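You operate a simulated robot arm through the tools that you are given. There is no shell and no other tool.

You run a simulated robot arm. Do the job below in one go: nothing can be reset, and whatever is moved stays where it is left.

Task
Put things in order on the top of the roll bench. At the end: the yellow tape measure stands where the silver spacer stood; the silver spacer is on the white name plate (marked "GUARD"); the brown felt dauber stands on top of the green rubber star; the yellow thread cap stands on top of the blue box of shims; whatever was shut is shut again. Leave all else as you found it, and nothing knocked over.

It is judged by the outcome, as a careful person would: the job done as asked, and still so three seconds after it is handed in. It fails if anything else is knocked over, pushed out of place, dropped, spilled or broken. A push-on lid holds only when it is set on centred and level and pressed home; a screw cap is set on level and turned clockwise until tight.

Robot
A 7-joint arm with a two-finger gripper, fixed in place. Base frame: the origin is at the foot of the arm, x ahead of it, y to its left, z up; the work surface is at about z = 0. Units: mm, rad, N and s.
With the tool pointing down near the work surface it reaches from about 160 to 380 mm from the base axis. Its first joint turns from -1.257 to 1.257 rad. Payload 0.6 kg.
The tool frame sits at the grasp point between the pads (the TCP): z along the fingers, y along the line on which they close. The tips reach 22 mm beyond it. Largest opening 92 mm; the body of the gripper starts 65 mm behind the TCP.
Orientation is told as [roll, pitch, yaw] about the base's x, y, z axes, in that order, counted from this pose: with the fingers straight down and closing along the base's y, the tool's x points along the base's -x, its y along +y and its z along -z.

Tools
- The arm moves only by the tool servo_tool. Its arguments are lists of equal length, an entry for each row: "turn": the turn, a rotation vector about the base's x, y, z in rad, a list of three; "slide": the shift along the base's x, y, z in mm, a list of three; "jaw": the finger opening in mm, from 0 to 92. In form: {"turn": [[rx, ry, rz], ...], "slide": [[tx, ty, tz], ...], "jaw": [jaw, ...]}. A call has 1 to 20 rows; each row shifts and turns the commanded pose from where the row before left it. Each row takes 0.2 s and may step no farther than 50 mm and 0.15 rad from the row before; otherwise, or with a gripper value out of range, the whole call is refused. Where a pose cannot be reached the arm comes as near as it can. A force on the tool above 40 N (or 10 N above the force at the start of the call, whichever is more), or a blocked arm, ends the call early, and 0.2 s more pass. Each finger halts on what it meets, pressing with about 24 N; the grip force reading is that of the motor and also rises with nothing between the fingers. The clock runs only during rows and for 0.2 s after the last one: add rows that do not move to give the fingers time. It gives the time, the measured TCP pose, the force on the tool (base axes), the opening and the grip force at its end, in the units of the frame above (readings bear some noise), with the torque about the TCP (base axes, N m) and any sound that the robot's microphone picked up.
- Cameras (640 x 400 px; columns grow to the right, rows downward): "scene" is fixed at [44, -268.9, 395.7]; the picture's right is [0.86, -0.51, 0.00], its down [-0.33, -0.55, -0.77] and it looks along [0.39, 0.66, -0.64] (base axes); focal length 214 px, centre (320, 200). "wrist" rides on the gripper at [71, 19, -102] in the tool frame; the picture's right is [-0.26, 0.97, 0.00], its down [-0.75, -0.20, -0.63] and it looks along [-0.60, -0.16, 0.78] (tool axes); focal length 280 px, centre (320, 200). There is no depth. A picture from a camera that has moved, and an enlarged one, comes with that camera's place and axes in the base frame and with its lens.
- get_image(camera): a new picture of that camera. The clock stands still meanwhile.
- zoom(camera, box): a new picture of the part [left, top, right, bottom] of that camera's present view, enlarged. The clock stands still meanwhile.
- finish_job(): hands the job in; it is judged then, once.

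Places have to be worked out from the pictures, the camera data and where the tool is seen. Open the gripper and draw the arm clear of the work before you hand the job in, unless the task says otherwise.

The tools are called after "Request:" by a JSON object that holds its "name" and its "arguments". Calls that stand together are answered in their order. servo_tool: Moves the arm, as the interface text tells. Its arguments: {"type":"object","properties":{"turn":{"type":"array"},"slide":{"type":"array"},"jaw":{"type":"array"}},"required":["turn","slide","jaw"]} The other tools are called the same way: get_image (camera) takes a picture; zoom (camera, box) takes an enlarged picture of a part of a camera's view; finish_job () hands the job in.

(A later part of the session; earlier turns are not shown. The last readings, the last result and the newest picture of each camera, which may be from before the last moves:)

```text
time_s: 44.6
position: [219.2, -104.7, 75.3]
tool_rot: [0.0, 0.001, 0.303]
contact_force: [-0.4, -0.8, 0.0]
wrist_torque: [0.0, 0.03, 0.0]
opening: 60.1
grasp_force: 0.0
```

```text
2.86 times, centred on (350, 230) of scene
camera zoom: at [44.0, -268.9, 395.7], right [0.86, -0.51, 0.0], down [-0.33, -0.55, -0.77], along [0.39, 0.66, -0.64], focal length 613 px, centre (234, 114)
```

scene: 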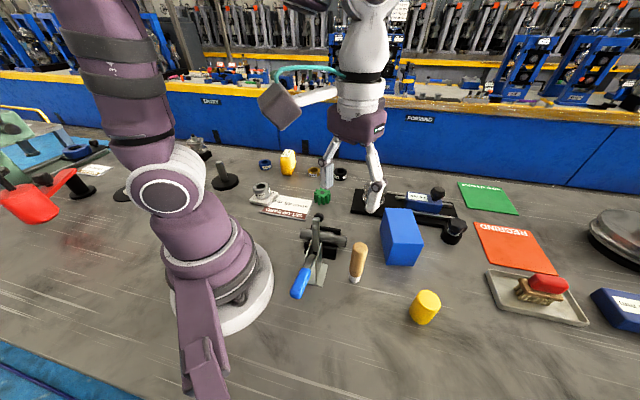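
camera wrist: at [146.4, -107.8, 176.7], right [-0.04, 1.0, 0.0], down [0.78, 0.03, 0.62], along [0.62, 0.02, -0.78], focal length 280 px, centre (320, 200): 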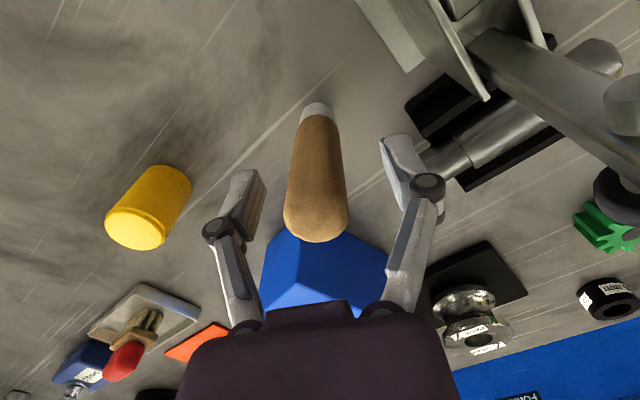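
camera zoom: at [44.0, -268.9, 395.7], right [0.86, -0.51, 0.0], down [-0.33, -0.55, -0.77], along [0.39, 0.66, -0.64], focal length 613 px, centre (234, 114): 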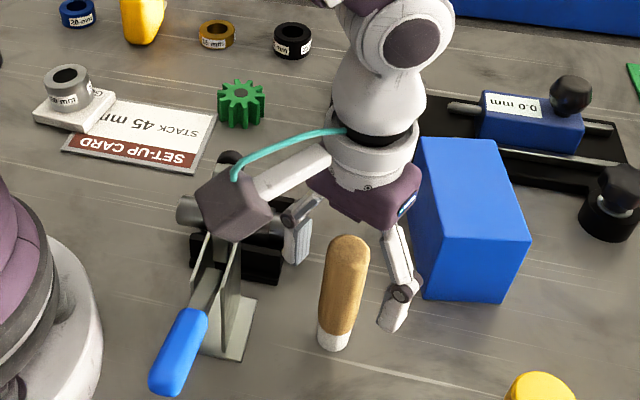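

The dauber stands between the fingers as planned. I close on it.

Request:
{"name": "servo_tool", "arguments": {"turn": [[0, 0, 0], [0, 0, 0], [0, 0, 0], [0, 0, 0], [0, 0, 0], [0, 0, 0]], "slide": [[0, 0, 0], [0, 0, 0], [0, 0, 0], [0, 0, 0], [0, 0, 0], [0, 0, 0]], "jaw": [48, 40, 32, 24, 18, 16]}}

Request:
{"name": "get_image", "arguments": {"camera": "wrist"}}

Request:
{"name": "zoom", "arguments": {"camera": "scene", "box": [300, 200, 420, 300]}}

```text
time_s: 46.0
position: [218.2, -104.8, 75.5]
tool_rot: [-0.002, 0.002, 0.303]
contact_force: [0.6, -0.8, 0.7]
wrist_torque: [-0.04, 0.02, -0.03]
opening: 23.6
grasp_force: 24.1
```

```text
taken
camera wrist: at [146.4, -107.8, 176.9], right [-0.04, 1.0, 0.0], down [0.78, 0.03, 0.62], along [0.62, 0.02, -0.78], focal length 280 px, centre (320, 200)
```

wrist: 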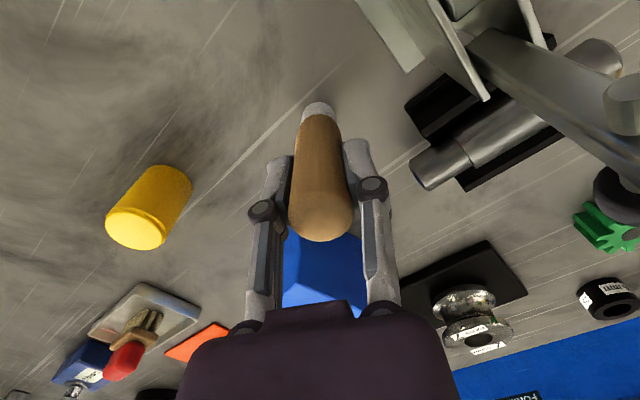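

```text
4.00 times, centred on (360, 250) of scene
camera zoom: at [44.0, -268.9, 395.7], right [0.86, -0.51, 0.0], down [-0.33, -0.55, -0.77], along [0.39, 0.66, -0.64], focal length 858 px, centre (160, 0)
```

zoom: 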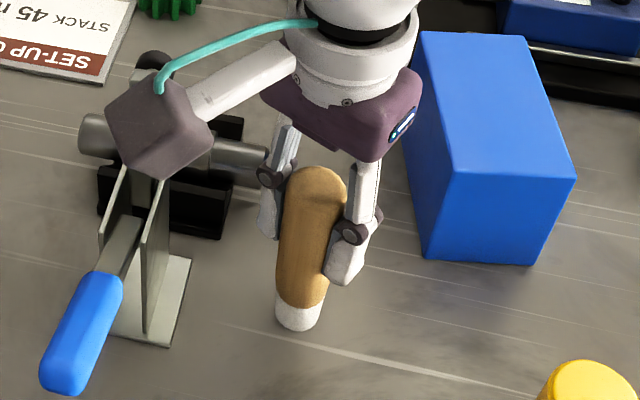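

Gripped at 23.6 mm with the dauber's base 75 mm below the TCP. I lift it straight up to z ≈ 215, then carry it to above the star.

Request:
{"name": "servo_tool", "arguments": {"turn": [[0, 0, 0], [0, 0, 0], [0, 0, 0], [0, 0, 0], [0, 0, 0], [0, 0, 0], [0, 0, 0]], "slide": [[0, 0, 6], [0, 0, 18], [0, 0, 25], [0, 0, 30], [0, 0, 30], [0, 0, 30], [0, 0, 0]], "jaw": [16, 16, 16, 16, 16, 16, 16]}}

Request:
{"name": "get_image", "arguments": {"camera": "wrist"}}

Request:
{"name": "get_image", "arguments": {"camera": "scene"}}

```text
time_s: 47.6
position: [222.3, -104.5, 212.4]
tool_rot: [0.0, 0.0, 0.302]
contact_force: [0.2, -0.4, -0.4]
wrist_torque: [0.0, -0.02, -0.03]
opening: 23.2
grasp_force: 23.8
```

```text
taken
camera wrist: at [150.6, -107.9, 314.2], right [-0.04, 1.0, 0.0], down [0.78, 0.03, 0.62], along [0.62, 0.02, -0.78], focal length 280 px, centre (320, 200)
```

wrist: 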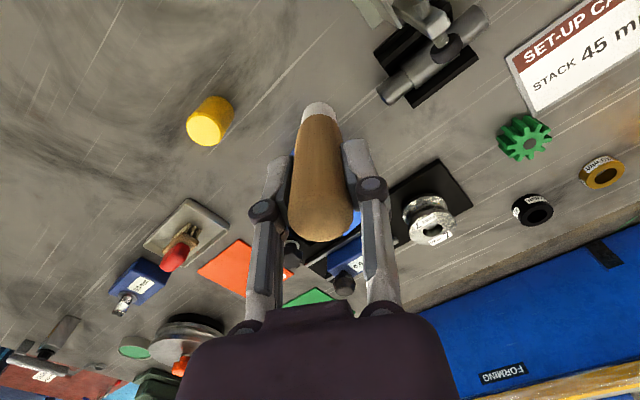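

```text
taken
```

scene: 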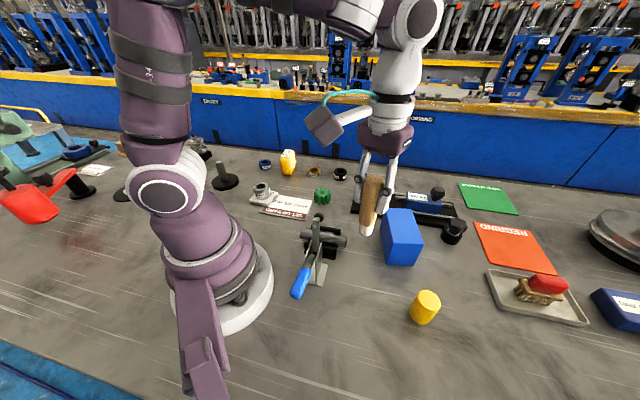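

The dauber is held firmly and upright. I carry it across to above the star at z ≈ 212.

Request:
{"name": "servo_tool", "arguments": {"turn": [[0, 0, 0], [0, 0, 0], [0, 0, 0], [0, 0, 0], [0, 0, 0], [0, 0, 0], [0, 0, 0], [0, 0, 0], [0, 0, 0]], "slide": [[8.4, 29.9, 0], [8.4, 30, 0], [8.4, 30, 0], [8.4, 30, 0], [8.4, 30, 0], [8.4, 30, 0], [8.3, 30, 0], [8.3, 29.7, 0], [0, 0, 0]], "jaw": [16, 16, 16, 16, 16, 16, 16, 16, 16]}}

Request:
{"name": "get_image", "arguments": {"camera": "wrist"}}

Request:
{"name": "zoom", "arguments": {"camera": "scene", "box": [250, 100, 400, 230]}}

```text
time_s: 49.6
position: [285.8, 138.0, 211.4]
tool_rot: [0.001, 0.002, 0.302]
contact_force: [0.0, 0.0, -0.2]
wrist_torque: [-0.01, -0.03, 0.02]
opening: 23.2
grasp_force: 24.2
```

```text
taken
camera wrist: at [212.3, 135.0, 313.5], right [-0.04, 1.0, 0.0], down [0.78, 0.03, 0.62], along [0.62, 0.02, -0.78], focal length 280 px, centre (320, 200)
```

wrist: 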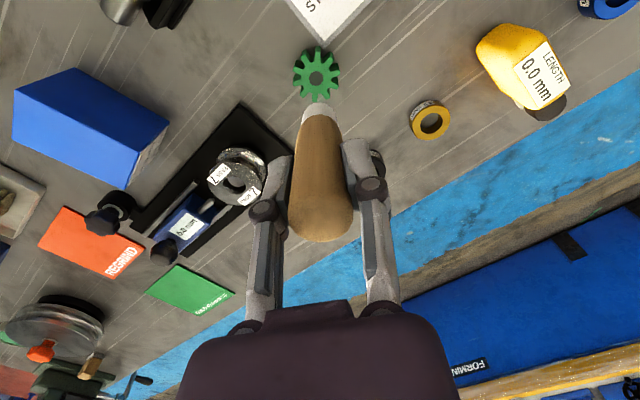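

```text
3.08 times, centred on (325, 165) of scene
camera zoom: at [44.0, -268.9, 395.7], right [0.86, -0.51, 0.0], down [-0.33, -0.55, -0.77], along [0.39, 0.66, -0.64], focal length 660 px, centre (305, 308)
```

zoom: 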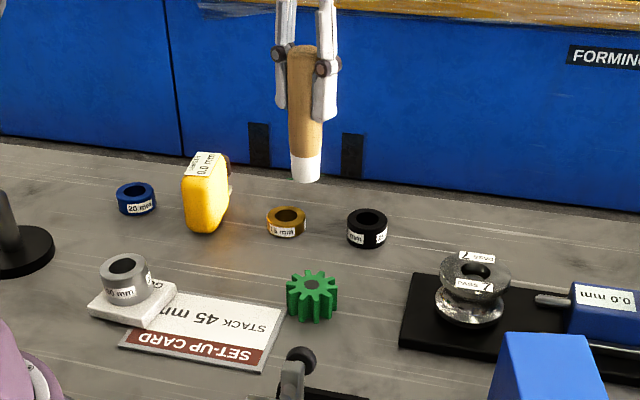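

Request:
{"name": "zoom", "arguments": {"camera": "wrist", "box": [270, 30, 370, 130]}}

```text
4.00 times, centred on (320, 80) of wrist
camera zoom: at [212.3, 135.0, 313.5], right [-0.04, 1.0, 0.0], down [0.78, 0.03, 0.62], along [0.62, 0.02, -0.78], focal length 1122 px, centre (320, 680)
```

zoom: 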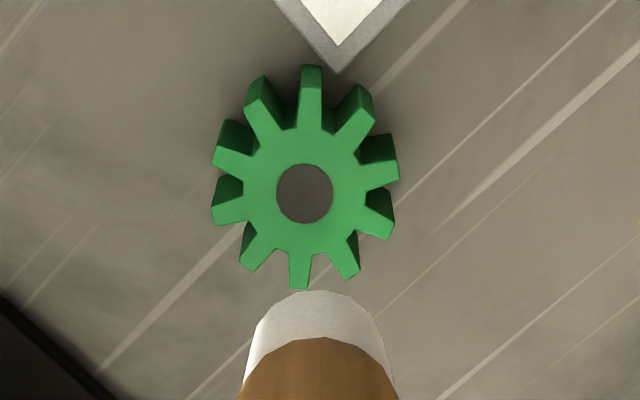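

The star's centre is confirmed at (290.8, 134.5), and the dauber's base is within 1.5 mm of the TCP axis. I shift by (4.2, -4.4) and lower to about 14 mm above the star.

Request:
{"name": "servo_tool", "arguments": {"turn": [[0, 0, 0], [0, 0, 0], [0, 0, 0], [0, 0, 0], [0, 0, 0], [0, 0, 0], [0, 0, 0]], "slide": [[2.1, -2.2, -18], [2.1, -2.2, -18], [0, 0, -20], [0, 0, -20], [0, 0, -18], [0, 0, 0], [0, 0, 0]], "jaw": [16, 16, 16, 16, 16, 16, 16]}}

Request:
{"name": "get_image", "arguments": {"camera": "wrist"}}

Request:
{"name": "zoom", "arguments": {"camera": "scene", "box": [270, 120, 380, 220]}}

Request:
{"name": "zoom", "arguments": {"camera": "wrist", "box": [260, 40, 380, 140]}}

```text
time_s: 51.2
position: [290.6, 129.6, 117.8]
tool_rot: [-0.002, 0.001, 0.303]
contact_force: [0.3, -0.3, 0.2]
wrist_torque: [0.0, 0.01, -0.01]
opening: 22.9
grasp_force: 24.0
```

```text
taken
camera wrist: at [218.4, 127.0, 219.3], right [-0.04, 1.0, 0.0], down [0.78, 0.03, 0.62], along [0.62, 0.02, -0.78], focal length 280 px, centre (320, 200)
```

wrist: 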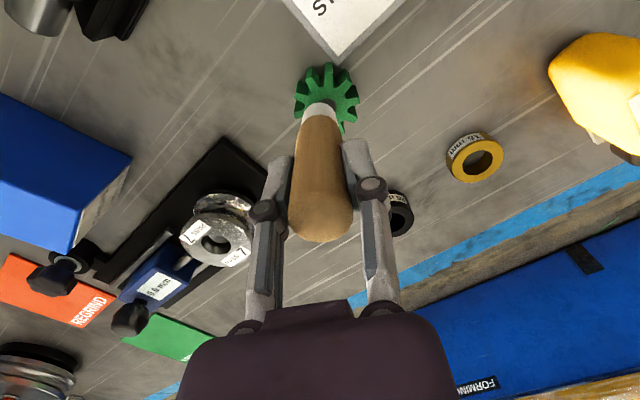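

```text
4.00 times, centred on (325, 170) of scene
camera zoom: at [44.0, -268.9, 395.7], right [0.86, -0.51, 0.0], down [-0.33, -0.55, -0.77], along [0.39, 0.66, -0.64], focal length 858 px, centre (300, 320)
```

zoom: 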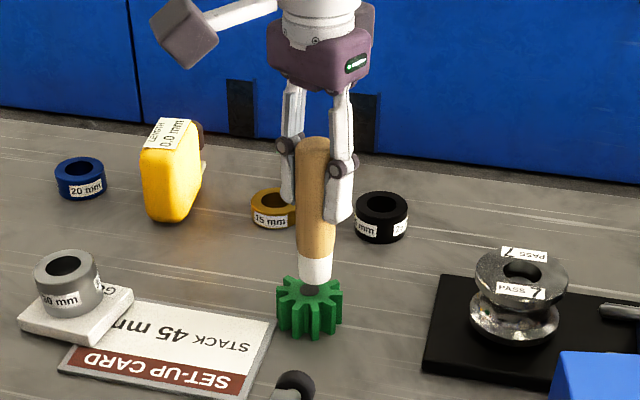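

```text
4.00 times, centred on (320, 90) of wrist
camera zoom: at [218.4, 127.0, 219.3], right [-0.04, 1.0, 0.0], down [0.78, 0.03, 0.62], along [0.62, 0.02, -0.78], focal length 1122 px, centre (320, 640)
```

zoom: 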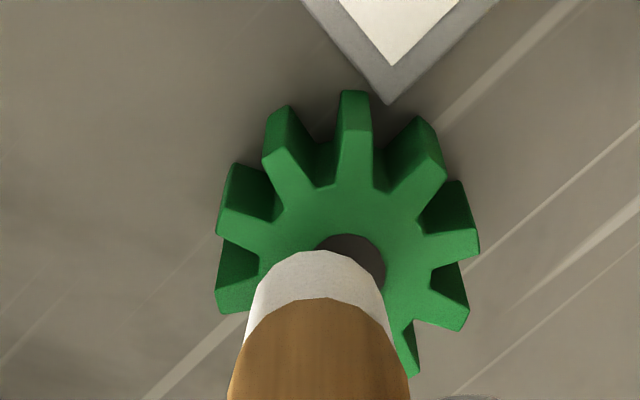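

TCP drifted about 4 mm sideways; the dauber needs a shift of (-2.6, +3.9) to centre on the star. I apply it while lowering 7 mm, then re-check.

Request:
{"name": "servo_tool", "arguments": {"turn": [[0, 0, 0], [0, 0, 0], [0, 0, 0], [0, 0, 0]], "slide": [[-1.3, 2.0, -3], [-1.3, 1.9, -4], [0, 0, 0], [0, 0, 0]], "jaw": [16, 16, 16, 16]}}

Request:
{"name": "zoom", "arguments": {"camera": "wrist", "box": [260, 40, 380, 140]}}

Request:
{"name": "zoom", "arguments": {"camera": "scene", "box": [290, 140, 360, 210]}}

```text
time_s: 52.2
position: [288.9, 135.4, 112.6]
tool_rot: [0.001, 0.001, 0.302]
contact_force: [-0.2, -0.7, -1.0]
wrist_torque: [0.0, -0.02, 0.05]
opening: 23.0
grasp_force: 23.7
```

```text
4.00 times, centred on (320, 90) of wrist
camera zoom: at [215.6, 131.3, 212.9], right [-0.04, 1.0, 0.0], down [0.78, 0.03, 0.62], along [0.62, 0.02, -0.78], focal length 1122 px, centre (320, 640)
```

zoom: 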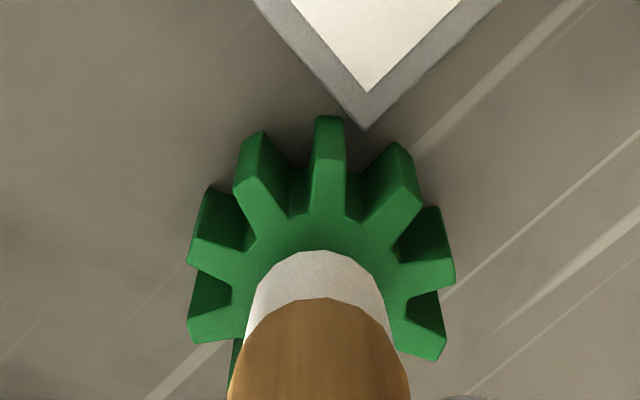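

```text
5.71 times, centred on (325, 175) of scene
camera zoom: at [44.0, -268.9, 395.7], right [0.86, -0.51, 0.0], down [-0.33, -0.55, -0.77], along [0.39, 0.66, -0.64], focal length 1226 px, centre (291, 343)
```

zoom: 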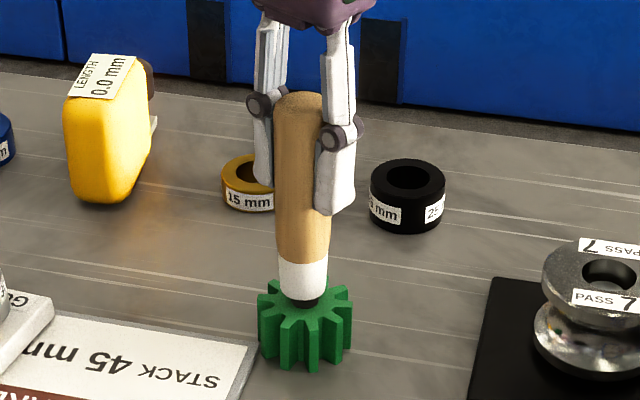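

Centred now within about 1 mm. I lower by 6 mm and then in 1 mm steps until contact.

Request:
{"name": "servo_tool", "arguments": {"turn": [[0, 0, 0], [0, 0, 0], [0, 0, 0], [0, 0, 0]], "slide": [[0, 0, -3], [0, 0, -2], [0, 0, -1], [0, 0, 0]], "jaw": [16, 16, 16, 16]}}

Request:
{"name": "servo_tool", "arguments": {"turn": [[0, 0, 0], [0, 0, 0]], "slide": [[0, 0, -1], [0, 0, 0]], "jaw": [16, 16]}}

Request:
{"name": "zoom", "arguments": {"camera": "wrist", "box": [260, 40, 380, 140]}}

Request:
{"name": "zoom", "arguments": {"camera": "scene", "box": [290, 140, 360, 210]}}

```text
time_s: 53.2
position: [288.4, 134.5, 104.9]
tool_rot: [0.0, 0.0, 0.304]
contact_force: [-0.5, 0.1, -0.2]
wrist_torque: [0.01, 0.01, -0.03]
opening: 23.3
grasp_force: 23.6
```

```text
time_s: 53.8
position: [287.6, 133.5, 105.1]
tool_rot: [0.0, 0.0, 0.302]
contact_force: [-0.2, -0.1, -0.5]
wrist_torque: [-0.05, 0.0, 0.0]
opening: 23.2
grasp_force: 24.0
```

```text
4.00 times, centred on (320, 90) of wrist
camera zoom: at [214.9, 131.6, 206.2], right [-0.04, 1.0, 0.0], down [0.78, 0.03, 0.62], along [0.62, 0.02, -0.78], focal length 1122 px, centre (320, 640)
```

zoom: 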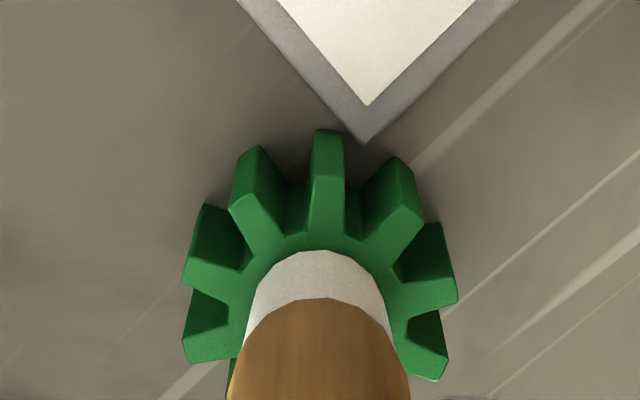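

```text
5.71 times, centred on (325, 175) of scene
camera zoom: at [44.0, -268.9, 395.7], right [0.86, -0.51, 0.0], down [-0.33, -0.55, -0.77], along [0.39, 0.66, -0.64], focal length 1226 px, centre (291, 343)
```

zoom: 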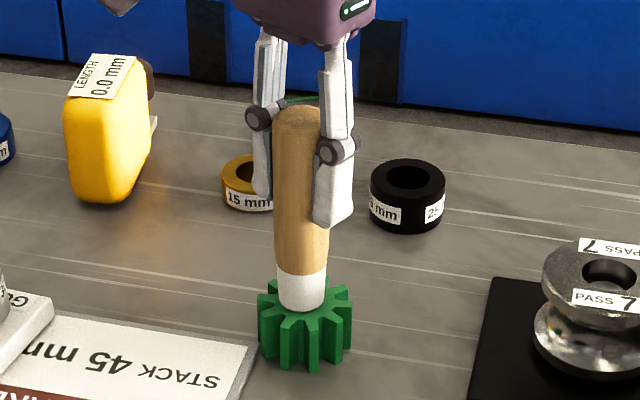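

Request:
{"name": "servo_tool", "arguments": {"turn": [[0, 0, 0], [0, 0, 0]], "slide": [[0.3, -0.3, -1.2], [0, 0, 0]], "jaw": [16, 16]}}

Request:
{"name": "servo_tool", "arguments": {"turn": [[0, 0, 0], [0, 0, 0]], "slide": [[0.3, -0.3, -1], [0, 0, 0]], "jaw": [16, 16]}}

```text
time_s: 54.4
position: [288.1, 135.7, 102.5]
tool_rot: [0.001, 0.002, 0.301]
contact_force: [0.1, -0.1, -0.8]
wrist_torque: [0.05, 0.0, 0.0]
opening: 22.9
grasp_force: 24.5
```

```text
time_s: 55.0
position: [288.3, 135.4, 102.1]
tool_rot: [-0.001, -0.001, 0.302]
contact_force: [-0.6, -0.3, 0.4]
wrist_torque: [0.0, 0.01, 0.0]
opening: 23.0
grasp_force: 23.7
```

Request:
{"name": "servo_tool", "arguments": {"turn": [[0, 0, 0], [0, 0, 0]], "slide": [[0, 0, -0.8], [0, 0, 0]], "jaw": [16, 16]}}

Request:
{"name": "zoom", "arguments": {"camera": "scene", "box": [300, 160, 350, 210]}}

Request:
{"name": "get_image", "arguments": {"camera": "wrist"}}

```text
time_s: 55.6
position: [289.8, 134.7, 101.0]
tool_rot: [0.0, 0.001, 0.302]
contact_force: [-1.1, 0.3, 9.4]
wrist_torque: [-0.02, 0.09, -0.02]
opening: 22.9
grasp_force: 24.1
```

```text
8.00 times, centred on (325, 185) of scene
camera zoom: at [43.9, -268.9, 395.7], right [0.86, -0.51, 0.0], down [-0.33, -0.55, -0.77], along [0.39, 0.66, -0.64], focal length 1716 px, centre (280, 320)
```

zoom: 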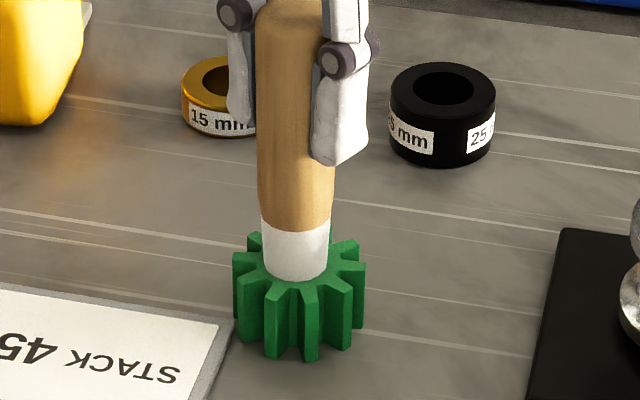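

```text
taken
camera wrist: at [215.4, 131.4, 203.4], right [-0.04, 1.0, 0.0], down [0.78, 0.03, 0.63], along [0.62, 0.02, -0.78], focal length 280 px, centre (320, 200)
```

wrist: 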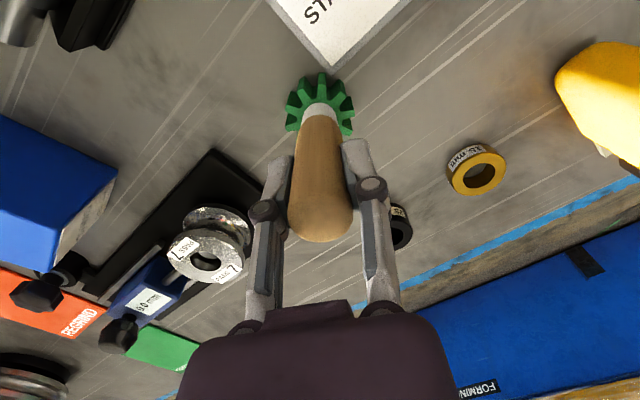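

Contact: 9.4 N with the dauber on the star's hub, upright. I ease off 0.3 mm and open the fingers gently in small increments.

Request:
{"name": "servo_tool", "arguments": {"turn": [[0, 0, 0], [0, 0, 0], [0, 0, 0], [0, 0, 0], [0, 0, 0], [0, 0, 0], [0, 0, 0]], "slide": [[0, 0, 0.3], [0, 0, 0], [0, 0, 0], [0, 0, 0], [0, 0, 0], [0, 0, 0], [0, 0, 0]], "jaw": [20, 23, 25, 28, 33, 40, 46]}}

Request:
{"name": "get_image", "arguments": {"camera": "wrist"}}

Request:
{"name": "zoom", "arguments": {"camera": "scene", "box": [290, 130, 360, 210]}}

```text
time_s: 57.2
position: [289.7, 135.0, 102.4]
tool_rot: [0.0, 0.001, 0.303]
contact_force: [0.0, 0.2, -0.2]
wrist_torque: [-0.03, 0.0, 0.01]
opening: 46.1
grasp_force: 0.0
```

```text
taken
camera wrist: at [215.2, 131.5, 203.7], right [-0.04, 1.0, 0.0], down [0.78, 0.03, 0.62], along [0.62, 0.02, -0.78], focal length 280 px, centre (320, 200)
```

wrist: 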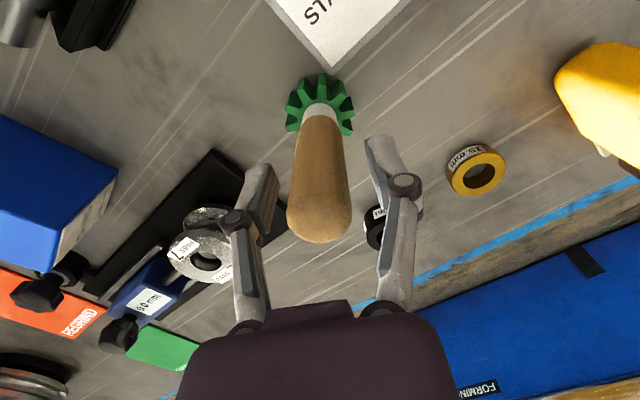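

```text
5.00 times, centred on (325, 170) of scene
camera zoom: at [44.0, -268.9, 395.7], right [0.86, -0.51, 0.0], down [-0.33, -0.55, -0.77], along [0.39, 0.66, -0.64], focal length 1072 px, centre (295, 350)
```

zoom: 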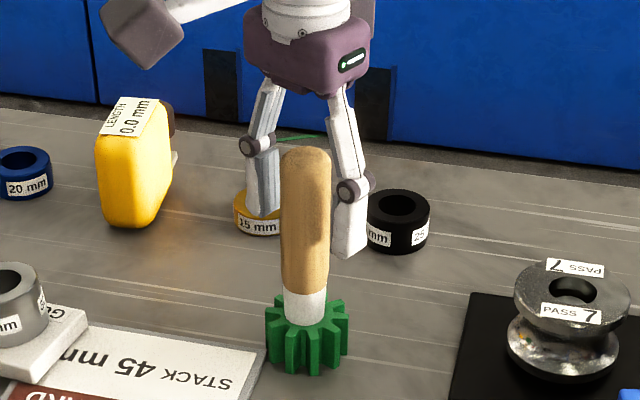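

The dauber stands on the star. I widen the fingers to 64 and rise straight up, clear of its top.

Request:
{"name": "servo_tool", "arguments": {"turn": [[0, 0, 0], [0, 0, 0], [0, 0, 0], [0, 0, 0], [0, 0, 0], [0, 0, 0], [0, 0, 0]], "slide": [[0, 0, 0], [0, 0, 0], [0, 0, 10], [0, 0, 15], [0, 0, 20], [0, 0, 20], [0, 0, 0]], "jaw": [56, 64, 64, 64, 64, 64, 64]}}

Request:
{"name": "get_image", "arguments": {"camera": "wrist"}}

Request:
{"name": "zoom", "arguments": {"camera": "scene", "box": [290, 110, 360, 210]}}

```text
time_s: 58.8
position: [289.3, 132.9, 164.5]
tool_rot: [0.001, 0.001, 0.3]
contact_force: [-0.5, 0.5, -0.3]
wrist_torque: [0.02, -0.02, -0.02]
opening: 64.0
grasp_force: 0.2
```

```text
taken
camera wrist: at [216.0, 129.5, 267.4], right [-0.04, 1.0, 0.0], down [0.78, 0.03, 0.62], along [0.62, 0.02, -0.78], focal length 280 px, centre (320, 200)
```

wrist: 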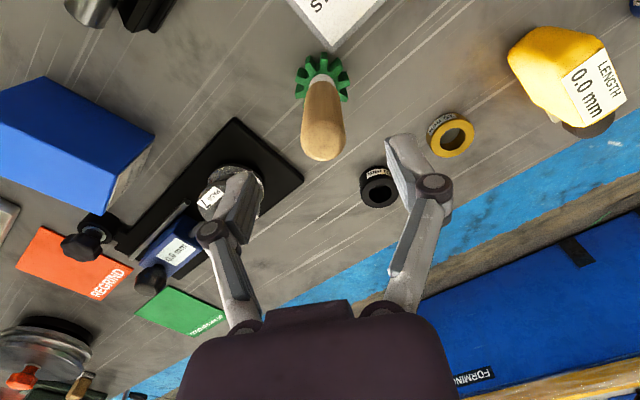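

```text
4.00 times, centred on (325, 160) of scene
camera zoom: at [44.0, -268.9, 395.7], right [0.86, -0.51, 0.0], down [-0.33, -0.55, -0.77], along [0.39, 0.66, -0.64], focal length 858 px, centre (300, 360)
```

zoom: 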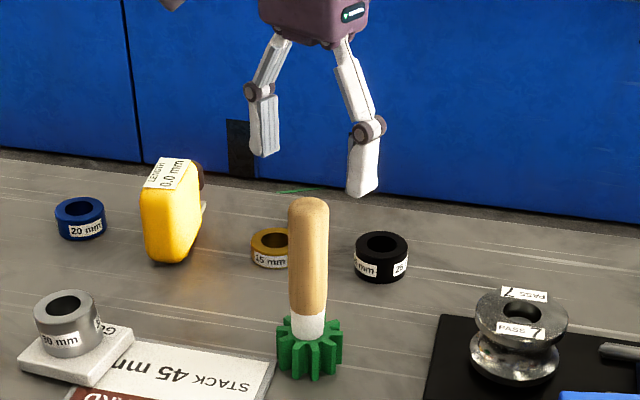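

The dauber stands upright on the star. I rise and swing over to the yellow cap at (279, -220).

Request:
{"name": "servo_tool", "arguments": {"turn": [[0, 0, 0], [0, 0, 0], [0, 0, -0.0836], [0, 0, -0.0836], [0, 0, -0.0836], [0, 0, -0.0836], [0, 0, -0.0836], [0, 0, -0.0836], [0, 0, -0.0836], [0, 0, -0.0836], [0, 0, -0.0836], [0, 0, 0]], "slide": [[0, 0, 30], [0, 0, 30], [-1.1, -39.2, 0], [-1.1, -39.2, 0], [-1.1, -39.2, 0], [-1.1, -39.2, 0], [-1.1, -39.2, 0], [-1.1, -39.2, 0], [-1.1, -39.2, 0], [-1.1, -39.2, 0], [-1.1, -39.2, 0], [0, 0, 0]], "jaw": [64, 64, 64, 64, 64, 64, 64, 64, 64, 64, 64, 64]}}

Request:
{"name": "get_image", "arguments": {"camera": "wrist"}}

Request:
{"name": "get_image", "arguments": {"camera": "scene"}}

Request:
{"name": "zoom", "arguments": {"camera": "wrist", "box": [260, 20, 380, 120]}}

```text
time_s: 61.4
position: [276.3, -214.4, 222.0]
tool_rot: [0.001, 0.003, -0.451]
contact_force: [-0.3, 0.1, 0.0]
wrist_torque: [-0.03, -0.02, 0.0]
opening: 64.0
grasp_force: 0.0
```

```text
taken
camera wrist: at [221.2, -167.1, 325.0], right [0.66, 0.75, 0.0], down [0.59, -0.51, 0.62], along [0.47, -0.41, -0.78], focal length 280 px, centre (320, 200)
```

wrist: 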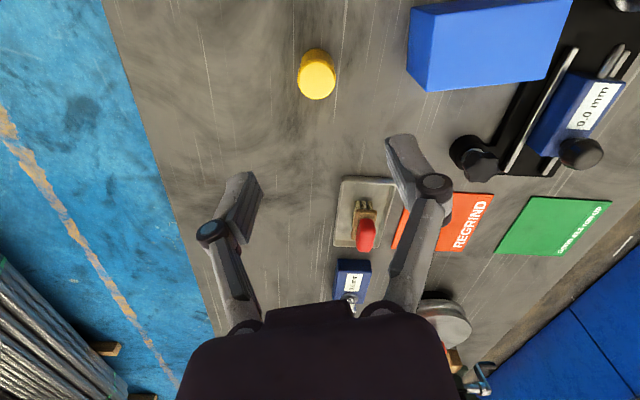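

```text
taken
```

scene: 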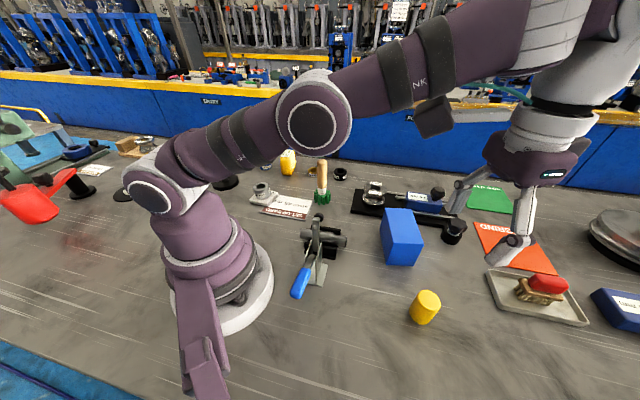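

```text
4.00 times, centred on (320, 70) of wrist
camera zoom: at [221.2, -167.1, 325.0], right [0.66, 0.75, 0.0], down [0.59, -0.51, 0.62], along [0.47, -0.41, -0.78], focal length 1122 px, centre (320, 720)
```

zoom: 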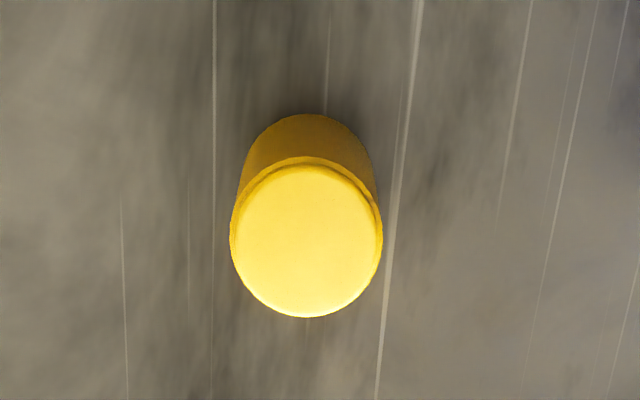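

The cap's centre is at (278, -220.6), the TCP at (276.9, -215). I correct and descend to z ≈ 80, then check again.

Request:
{"name": "servo_tool", "arguments": {"turn": [[0, 0, 0], [0, 0, 0], [0, 0, 0], [0, 0, 0], [0, 0, 0], [0, 0, 0], [0, 0, 0]], "slide": [[0.5, -2.7, -28], [0.5, -2.7, -30], [0, 0, -30], [0, 0, -30], [0, 0, -25], [0, 0, 0], [0, 0, 0]], "jaw": [64, 64, 64, 64, 64, 64, 64]}}

Request:
{"name": "get_image", "arguments": {"camera": "wrist"}}

Request:
{"name": "zoom", "arguments": {"camera": "wrist", "box": [260, 60, 380, 160]}}

Request:
{"name": "zoom", "arguments": {"camera": "scene", "box": [360, 200, 500, 340]}}

```text
time_s: 63.0
position: [281.0, -221.9, 83.1]
tool_rot: [0.0, 0.0, -0.451]
contact_force: [0.8, 0.5, -0.3]
wrist_torque: [0.03, -0.02, -0.01]
opening: 63.7
grasp_force: 0.1
```

```text
taken
camera wrist: at [226.1, -174.7, 184.9], right [0.66, 0.75, 0.0], down [0.59, -0.51, 0.62], along [0.47, -0.41, -0.78], focal length 280 px, centre (320, 200)
```

wrist: 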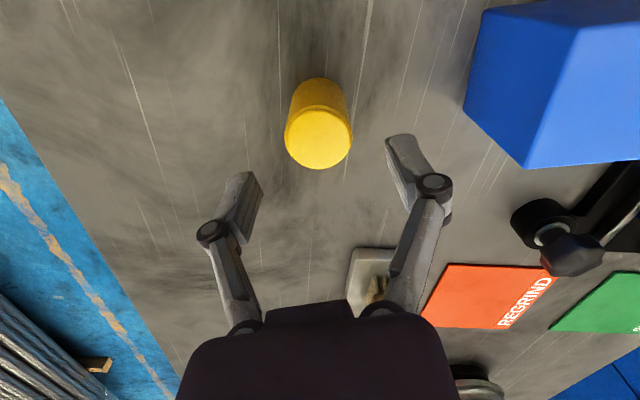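

```text
4.00 times, centred on (320, 110) of wrist
camera zoom: at [226.1, -174.7, 184.9], right [0.66, 0.75, 0.0], down [0.59, -0.51, 0.62], along [0.47, -0.41, -0.78], focal length 1122 px, centre (320, 560)
```

zoom: 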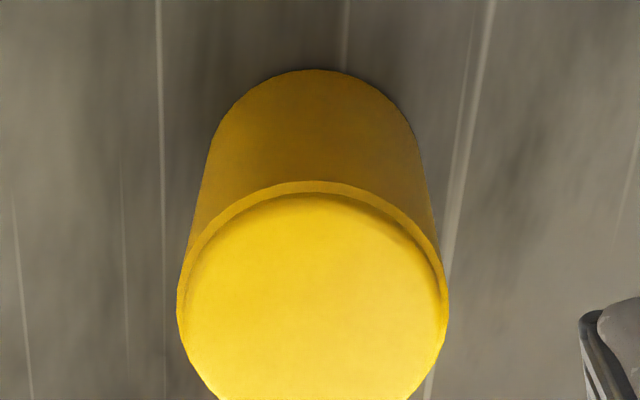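

```text
2.86 times, centred on (430, 270) of scene
camera zoom: at [44.0, -268.9, 395.7], right [0.86, -0.51, 0.0], down [-0.33, -0.55, -0.77], along [0.39, 0.66, -0.64], focal length 613 px, centre (6, 0)
```

zoom: 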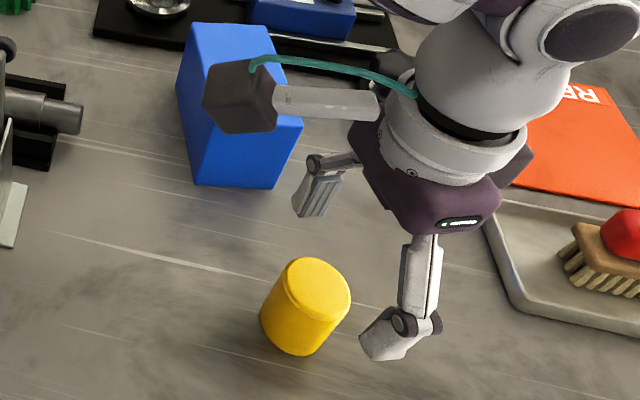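

TCP is 4 mm too far out radially. I correct by (-3.8, +1.8) and descend to z ≈ 29 around the cap.

Request:
{"name": "servo_tool", "arguments": {"turn": [[0, 0, 0], [0, 0, 0], [0, 0, 0], [0, 0, 0], [0, 0, 0]], "slide": [[-1.9, 0.9, -12], [-1.9, 0.9, -14], [0, 0, -14], [0, 0, -14], [0, 0, 0]], "jaw": [64, 64, 64, 64, 64]}}

Request:
{"name": "get_image", "arguments": {"camera": "wrist"}}

Request:
{"name": "zoom", "arguments": {"camera": "scene", "box": [360, 230, 500, 340]}}

```text
time_s: 64.2
position: [277.5, -221.5, 28.5]
tool_rot: [0.001, 0.001, -0.451]
contact_force: [0.2, -0.9, -1.1]
wrist_torque: [-0.01, 0.0, 0.0]
opening: 64.0
grasp_force: 0.1
```

```text
taken
camera wrist: at [222.7, -173.8, 131.8], right [0.66, 0.75, 0.0], down [0.59, -0.51, 0.62], along [0.47, -0.41, -0.78], focal length 280 px, centre (320, 200)
```

wrist: 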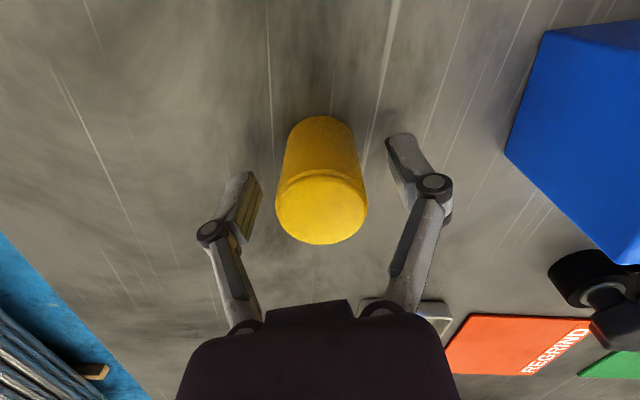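

```text
3.64 times, centred on (430, 285) of scene
camera zoom: at [44.0, -268.9, 395.7], right [0.86, -0.51, 0.0], down [-0.33, -0.55, -0.77], along [0.39, 0.66, -0.64], focal length 780 px, centre (-80, -109)
```

zoom: 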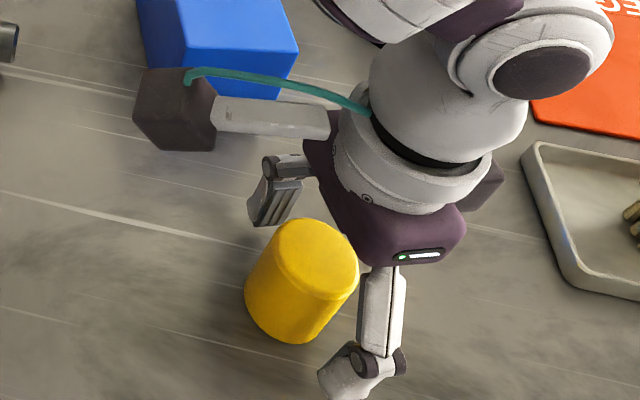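

Centred around the cap at z ≈ 29.8. I close on it.

Request:
{"name": "servo_tool", "arguments": {"turn": [[0, 0, 0], [0, 0, 0], [0, 0, 0], [0, 0, 0], [0, 0, 0], [0, 0, 0]], "slide": [[0, 0, 0], [0, 0, 0], [0, 0, 0], [0, 0, 0], [0, 0, 0], [0, 0, 0]], "jaw": [52, 44, 38, 32, 28, 28]}}

Request:
{"name": "get_image", "arguments": {"camera": "wrist"}}

```text
time_s: 65.6
position: [276.3, -222.1, 30.2]
tool_rot: [-0.001, 0.0, -0.45]
contact_force: [-1.1, 0.1, 4.2]
wrist_torque: [-0.01, 0.05, -0.04]
opening: 34.7
grasp_force: 24.2
```

```text
taken
camera wrist: at [222.8, -173.8, 132.0], right [0.66, 0.75, 0.0], down [0.59, -0.51, 0.62], along [0.47, -0.41, -0.78], focal length 280 px, centre (320, 200)
```

wrist: 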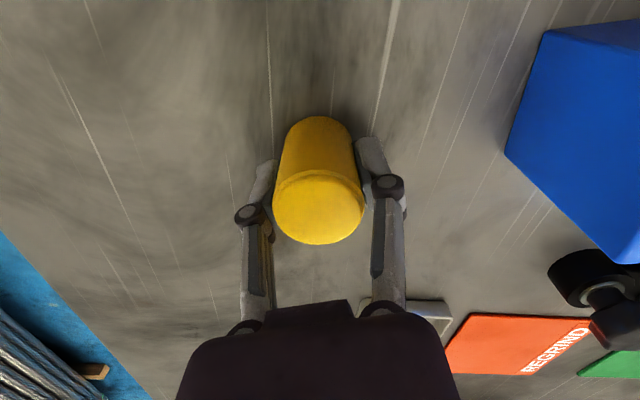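

Gripped at 34.7 mm with the cap's base 30 mm below the TCP. I lift it straight up by 115 mm.

Request:
{"name": "servo_tool", "arguments": {"turn": [[0, 0, 0], [0, 0, 0], [0, 0, 0], [0, 0, 0], [0, 0, 0], [0, 0, 0]], "slide": [[0, 0, 6], [0, 0, 19], [0, 0, 30], [0, 0, 30], [0, 0, 30], [0, 0, 0]], "jaw": [28, 28, 28, 28, 28, 28]}}

Request:
{"name": "get_image", "arguments": {"camera": "wrist"}}

Request:
{"name": "get_image", "arguments": {"camera": "scene"}}

```text
time_s: 67.0
position: [279.4, -218.4, 144.7]
tool_rot: [0.0, 0.002, -0.449]
contact_force: [1.1, -0.1, -0.1]
wrist_torque: [0.0, 0.03, -0.02]
opening: 34.6
grasp_force: 23.7
```

```text
taken
camera wrist: at [224.2, -171.4, 246.0], right [0.66, 0.75, 0.0], down [0.59, -0.51, 0.62], along [0.47, -0.41, -0.78], focal length 280 px, centre (320, 200)
```

wrist: 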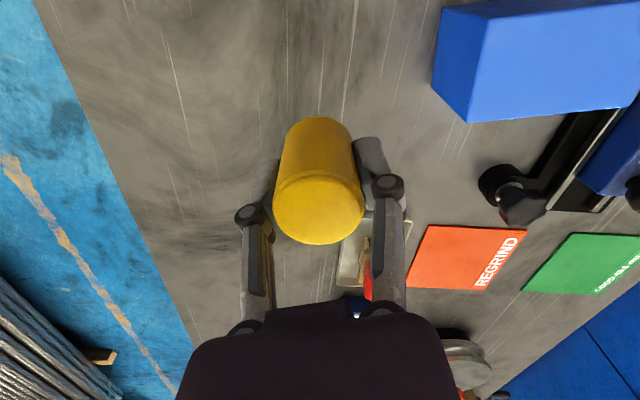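

```text
taken
```

scene: 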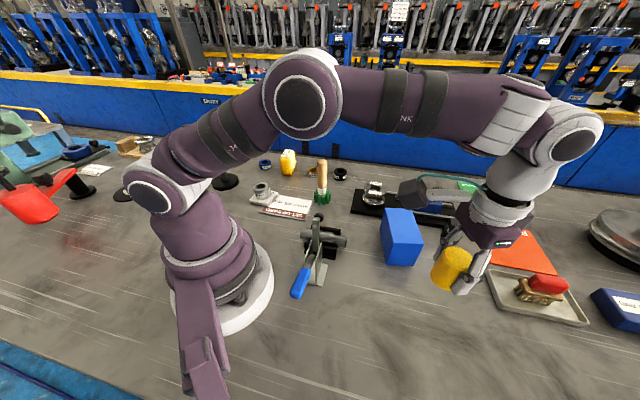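

The cap is held firmly. I carry it above the middle of the blue box at the same height.

Request:
{"name": "servo_tool", "arguments": {"turn": [[0, 0, 0], [0, 0, 0], [0, 0, 0], [0, 0, 0], [0, 0, 0], [0, 0, 0]], "slide": [[13.4, 25.5, 0], [13.4, 25.5, 0], [13.4, 25.5, 0], [13.4, 25.5, 0], [13.4, 25.4, 0], [0, 0, 0]], "jaw": [28, 28, 28, 28, 28, 28]}}

Request:
{"name": "get_image", "arguments": {"camera": "wrist"}}

Request:
{"name": "zoom", "arguments": {"camera": "scene", "box": [340, 140, 480, 280]}}

```text
time_s: 68.4
position: [341.7, -93.6, 145.3]
tool_rot: [-0.001, -0.001, -0.451]
contact_force: [-0.2, 0.6, -0.3]
wrist_torque: [0.01, 0.0, -0.01]
opening: 34.6
grasp_force: 24.3
```

```text
taken
camera wrist: at [287.2, -46.3, 247.5], right [0.66, 0.75, 0.0], down [0.59, -0.51, 0.62], along [0.47, -0.41, -0.78], focal length 280 px, centre (320, 200)
```

wrist: 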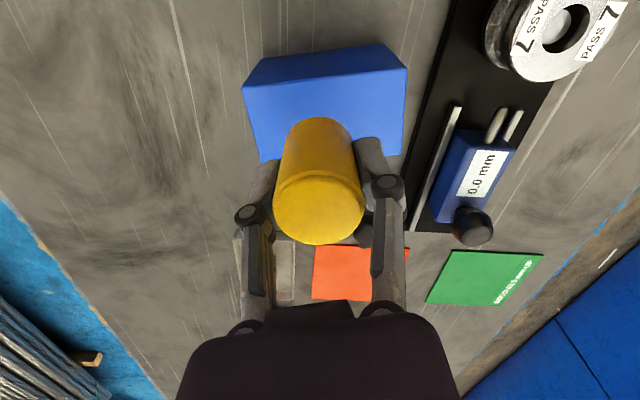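

```text
2.86 times, centred on (410, 210) of scene
camera zoom: at [44.0, -268.9, 395.7], right [0.86, -0.51, 0.0], down [-0.33, -0.55, -0.77], along [0.39, 0.66, -0.64], focal length 613 px, centre (63, 171)
```

zoom: 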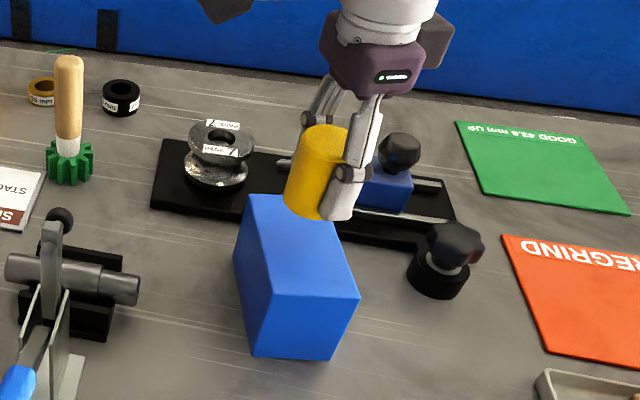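

TCP is at (342.8, -94.4), the box's centre at (349, -91). I shift by (5, 3) and lower to about 11 mm above the box.

Request:
{"name": "servo_tool", "arguments": {"turn": [[0, 0, 0], [0, 0, 0], [0, 0, 0], [0, 0, 0], [0, 0, 0]], "slide": [[2.5, 1.5, -10], [2.5, 1.5, -12], [0, 0, -11], [0, 0, 0], [0, 0, 0]], "jaw": [28, 28, 28, 28, 28]}}

Request:
{"name": "get_image", "arguments": {"camera": "wrist"}}

Request:
{"name": "zoom", "arguments": {"camera": "scene", "box": [340, 140, 480, 280]}}

```text
time_s: 69.6
position: [347.9, -90.2, 110.1]
tool_rot: [0.001, -0.001, -0.45]
contact_force: [1.0, -1.6, -0.7]
wrist_torque: [-0.04, -0.03, -0.02]
opening: 34.3
grasp_force: 23.8
```

```text
taken
camera wrist: at [292.5, -43.4, 213.1], right [0.66, 0.75, 0.0], down [0.59, -0.51, 0.62], along [0.47, -0.41, -0.78], focal length 280 px, centre (320, 200)
```

wrist: 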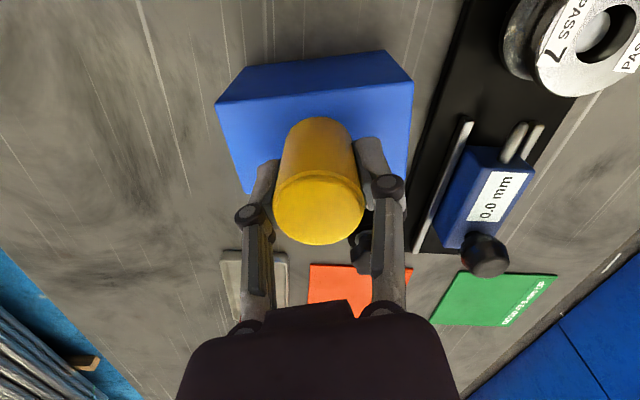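

```text
2.86 times, centred on (410, 210) of scene
camera zoom: at [44.0, -268.9, 395.7], right [0.86, -0.51, 0.0], down [-0.33, -0.55, -0.77], along [0.39, 0.66, -0.64], focal length 613 px, centre (63, 171)
```

zoom: 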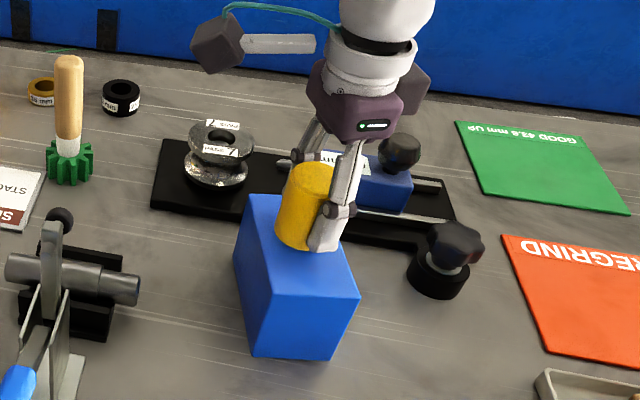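

Centred over the box. I lower in small steps until contact.

Request:
{"name": "servo_tool", "arguments": {"turn": [[0, 0, 0], [0, 0, 0], [0, 0, 0], [0, 0, 0]], "slide": [[0, 0, -3.5], [0, 0, -2.5], [0, 0, -1], [0, 0, 0]], "jaw": [28, 28, 28, 28]}}

Request:
{"name": "servo_tool", "arguments": {"turn": [[0, 0, 0], [0, 0, 0]], "slide": [[0, 0, -1], [0, 0, 0]], "jaw": [28, 28]}}

Request:
{"name": "servo_tool", "arguments": {"turn": [[0, 0, 0], [0, 0, 0]], "slide": [[0, 0, -1], [0, 0, 0]], "jaw": [28, 28]}}

```text
time_s: 70.6
position: [349.0, -91.0, 104.8]
tool_rot: [0.0, -0.001, -0.452]
contact_force: [0.5, -0.4, -0.6]
wrist_torque: [0.03, -0.01, 0.0]
opening: 34.7
grasp_force: 23.5
```

```text
time_s: 71.2
position: [349.1, -91.0, 103.8]
tool_rot: [0.001, -0.003, -0.45]
contact_force: [0.0, 4.6, 17.9]
wrist_torque: [0.13, 0.01, -0.06]
opening: 34.7
grasp_force: 23.9
```

```text
time_s: 71.8
position: [347.6, -92.1, 102.5]
tool_rot: [-0.001, -0.002, -0.451]
contact_force: [4.4, 3.7, 16.7]
wrist_torque: [0.12, -0.14, 0.02]
opening: 34.7
grasp_force: 23.7
```

Contact is made (about 17 N). I look before releasing.

Request:
{"name": "get_image", "arguments": {"camera": "wrist"}}

Request:
{"name": "zoom", "arguments": {"camera": "scene", "box": [370, 170, 450, 270]}}

```text
taken
camera wrist: at [292.8, -43.5, 203.8], right [0.66, 0.76, 0.0], down [0.59, -0.51, 0.63], along [0.47, -0.41, -0.78], focal length 280 px, centre (320, 200)
```

wrist: 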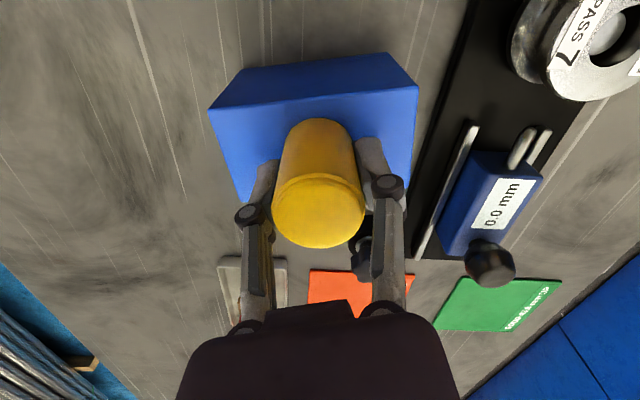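

```text
4.00 times, centred on (410, 220) of scene
camera zoom: at [43.9, -268.9, 395.7], right [0.86, -0.51, 0.0], down [-0.33, -0.55, -0.77], along [0.39, 0.66, -0.64], focal length 858 px, centre (-40, 120)
```

zoom: 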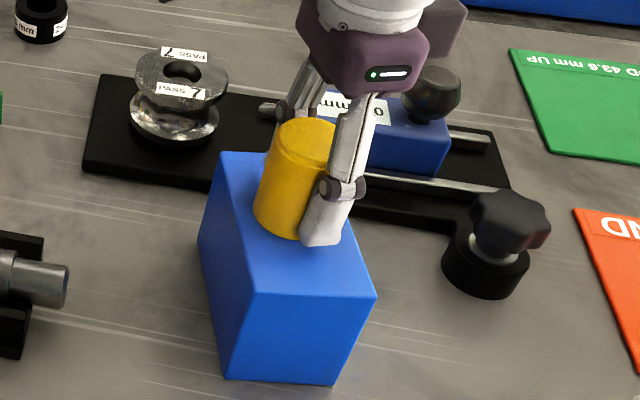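

The cap rests on the box, about centred. I ease off 0.8 mm and open the fingers gently.

Request:
{"name": "servo_tool", "arguments": {"turn": [[0, 0, 0], [0, 0, 0]], "slide": [[0, 0, 0.8], [0, 0, 0]], "jaw": [28, 28]}}

Request:
{"name": "servo_tool", "arguments": {"turn": [[0, 0, 0], [0, 0, 0], [0, 0, 0], [0, 0, 0], [0, 0, 0], [0, 0, 0]], "slide": [[0, 0, 0], [0, 0, 0], [0, 0, 0], [0, 0, 0], [0, 0, 0], [0, 0, 0]], "jaw": [33, 36, 39, 45, 52, 58]}}

Request:
{"name": "get_image", "arguments": {"camera": "wrist"}}

Request:
{"name": "zoom", "arguments": {"camera": "scene", "box": [370, 170, 450, 270]}}

```text
time_s: 72.4
position: [348.8, -90.6, 102.6]
tool_rot: [-0.002, 0.001, -0.451]
contact_force: [-0.1, 0.3, -0.4]
wrist_torque: [-0.01, 0.0, 0.01]
opening: 34.5
grasp_force: 24.4
```

```text
time_s: 73.8
position: [347.2, -91.3, 103.0]
tool_rot: [-0.001, 0.001, -0.452]
contact_force: [-0.4, -0.5, 0.4]
wrist_torque: [0.02, -0.02, 0.0]
opening: 58.0
grasp_force: 0.1
```

```text
taken
camera wrist: at [292.7, -43.6, 204.7], right [0.66, 0.75, 0.0], down [0.59, -0.51, 0.62], along [0.47, -0.41, -0.78], focal length 280 px, centre (320, 200)
```

wrist: 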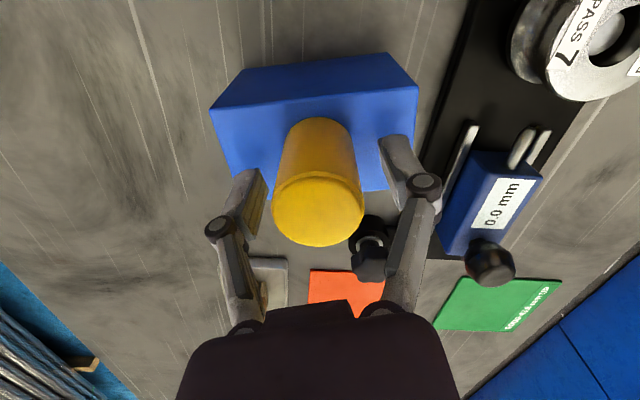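

```text
4.00 times, centred on (410, 220) of scene
camera zoom: at [44.0, -268.9, 395.7], right [0.86, -0.51, 0.0], down [-0.33, -0.55, -0.77], along [0.39, 0.66, -0.64], focal length 858 px, centre (-40, 120)
```

zoom: 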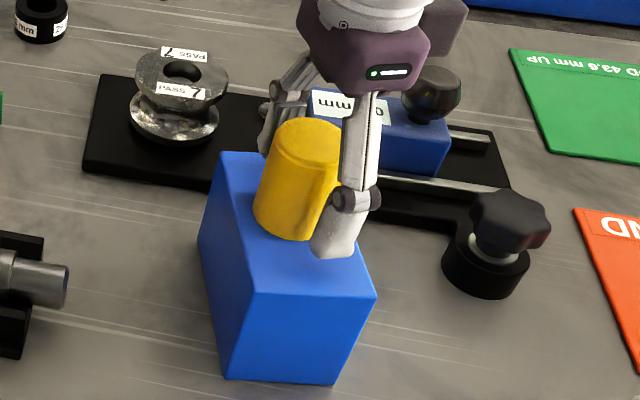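

The cap stands free on the box. I rise straight up clear of it and then draw the arm back, checking everything.

Request:
{"name": "servo_tool", "arguments": {"turn": [[0, 0, 0], [0, 0, 0], [0, 0, 0], [0, 0, 0], [0, 0, 0], [0, 0, 0]], "slide": [[0, 0, 0], [0, 0, 10], [0, 0, 20], [0, 0, 30], [0, 0, 35], [0, 0, 0]], "jaw": [64, 64, 64, 64, 64, 64]}}

Request:
{"name": "get_image", "arguments": {"camera": "wrist"}}

Request:
{"name": "zoom", "arguments": {"camera": "scene", "box": [340, 150, 480, 280]}}

```text
time_s: 75.2
position: [345.5, -90.0, 197.5]
tool_rot: [0.0, 0.002, -0.451]
contact_force: [-0.1, -0.2, 0.4]
wrist_torque: [0.03, 0.04, -0.01]
opening: 64.2
grasp_force: 0.0
```

```text
taken
camera wrist: at [291.7, -42.4, 299.3], right [0.66, 0.75, 0.0], down [0.59, -0.51, 0.62], along [0.47, -0.41, -0.78], focal length 280 px, centre (320, 200)
```

wrist: 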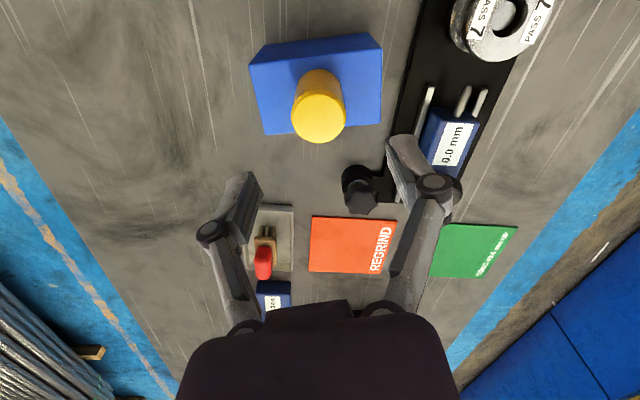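

```text
3.08 times, centred on (410, 215) of scene
camera zoom: at [44.0, -268.9, 395.7], right [0.86, -0.51, 0.0], down [-0.33, -0.55, -0.77], along [0.39, 0.66, -0.64], focal length 660 px, centre (43, 154)
```

zoom: 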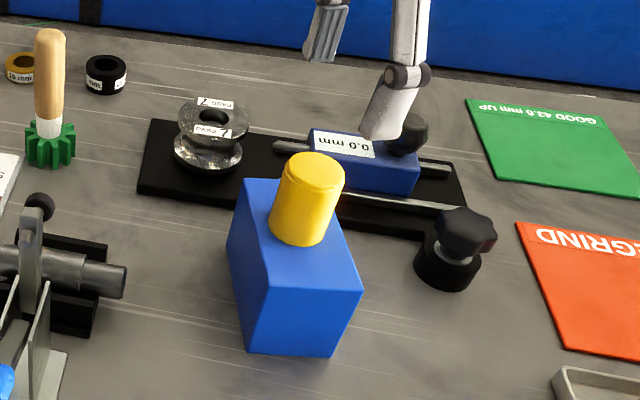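

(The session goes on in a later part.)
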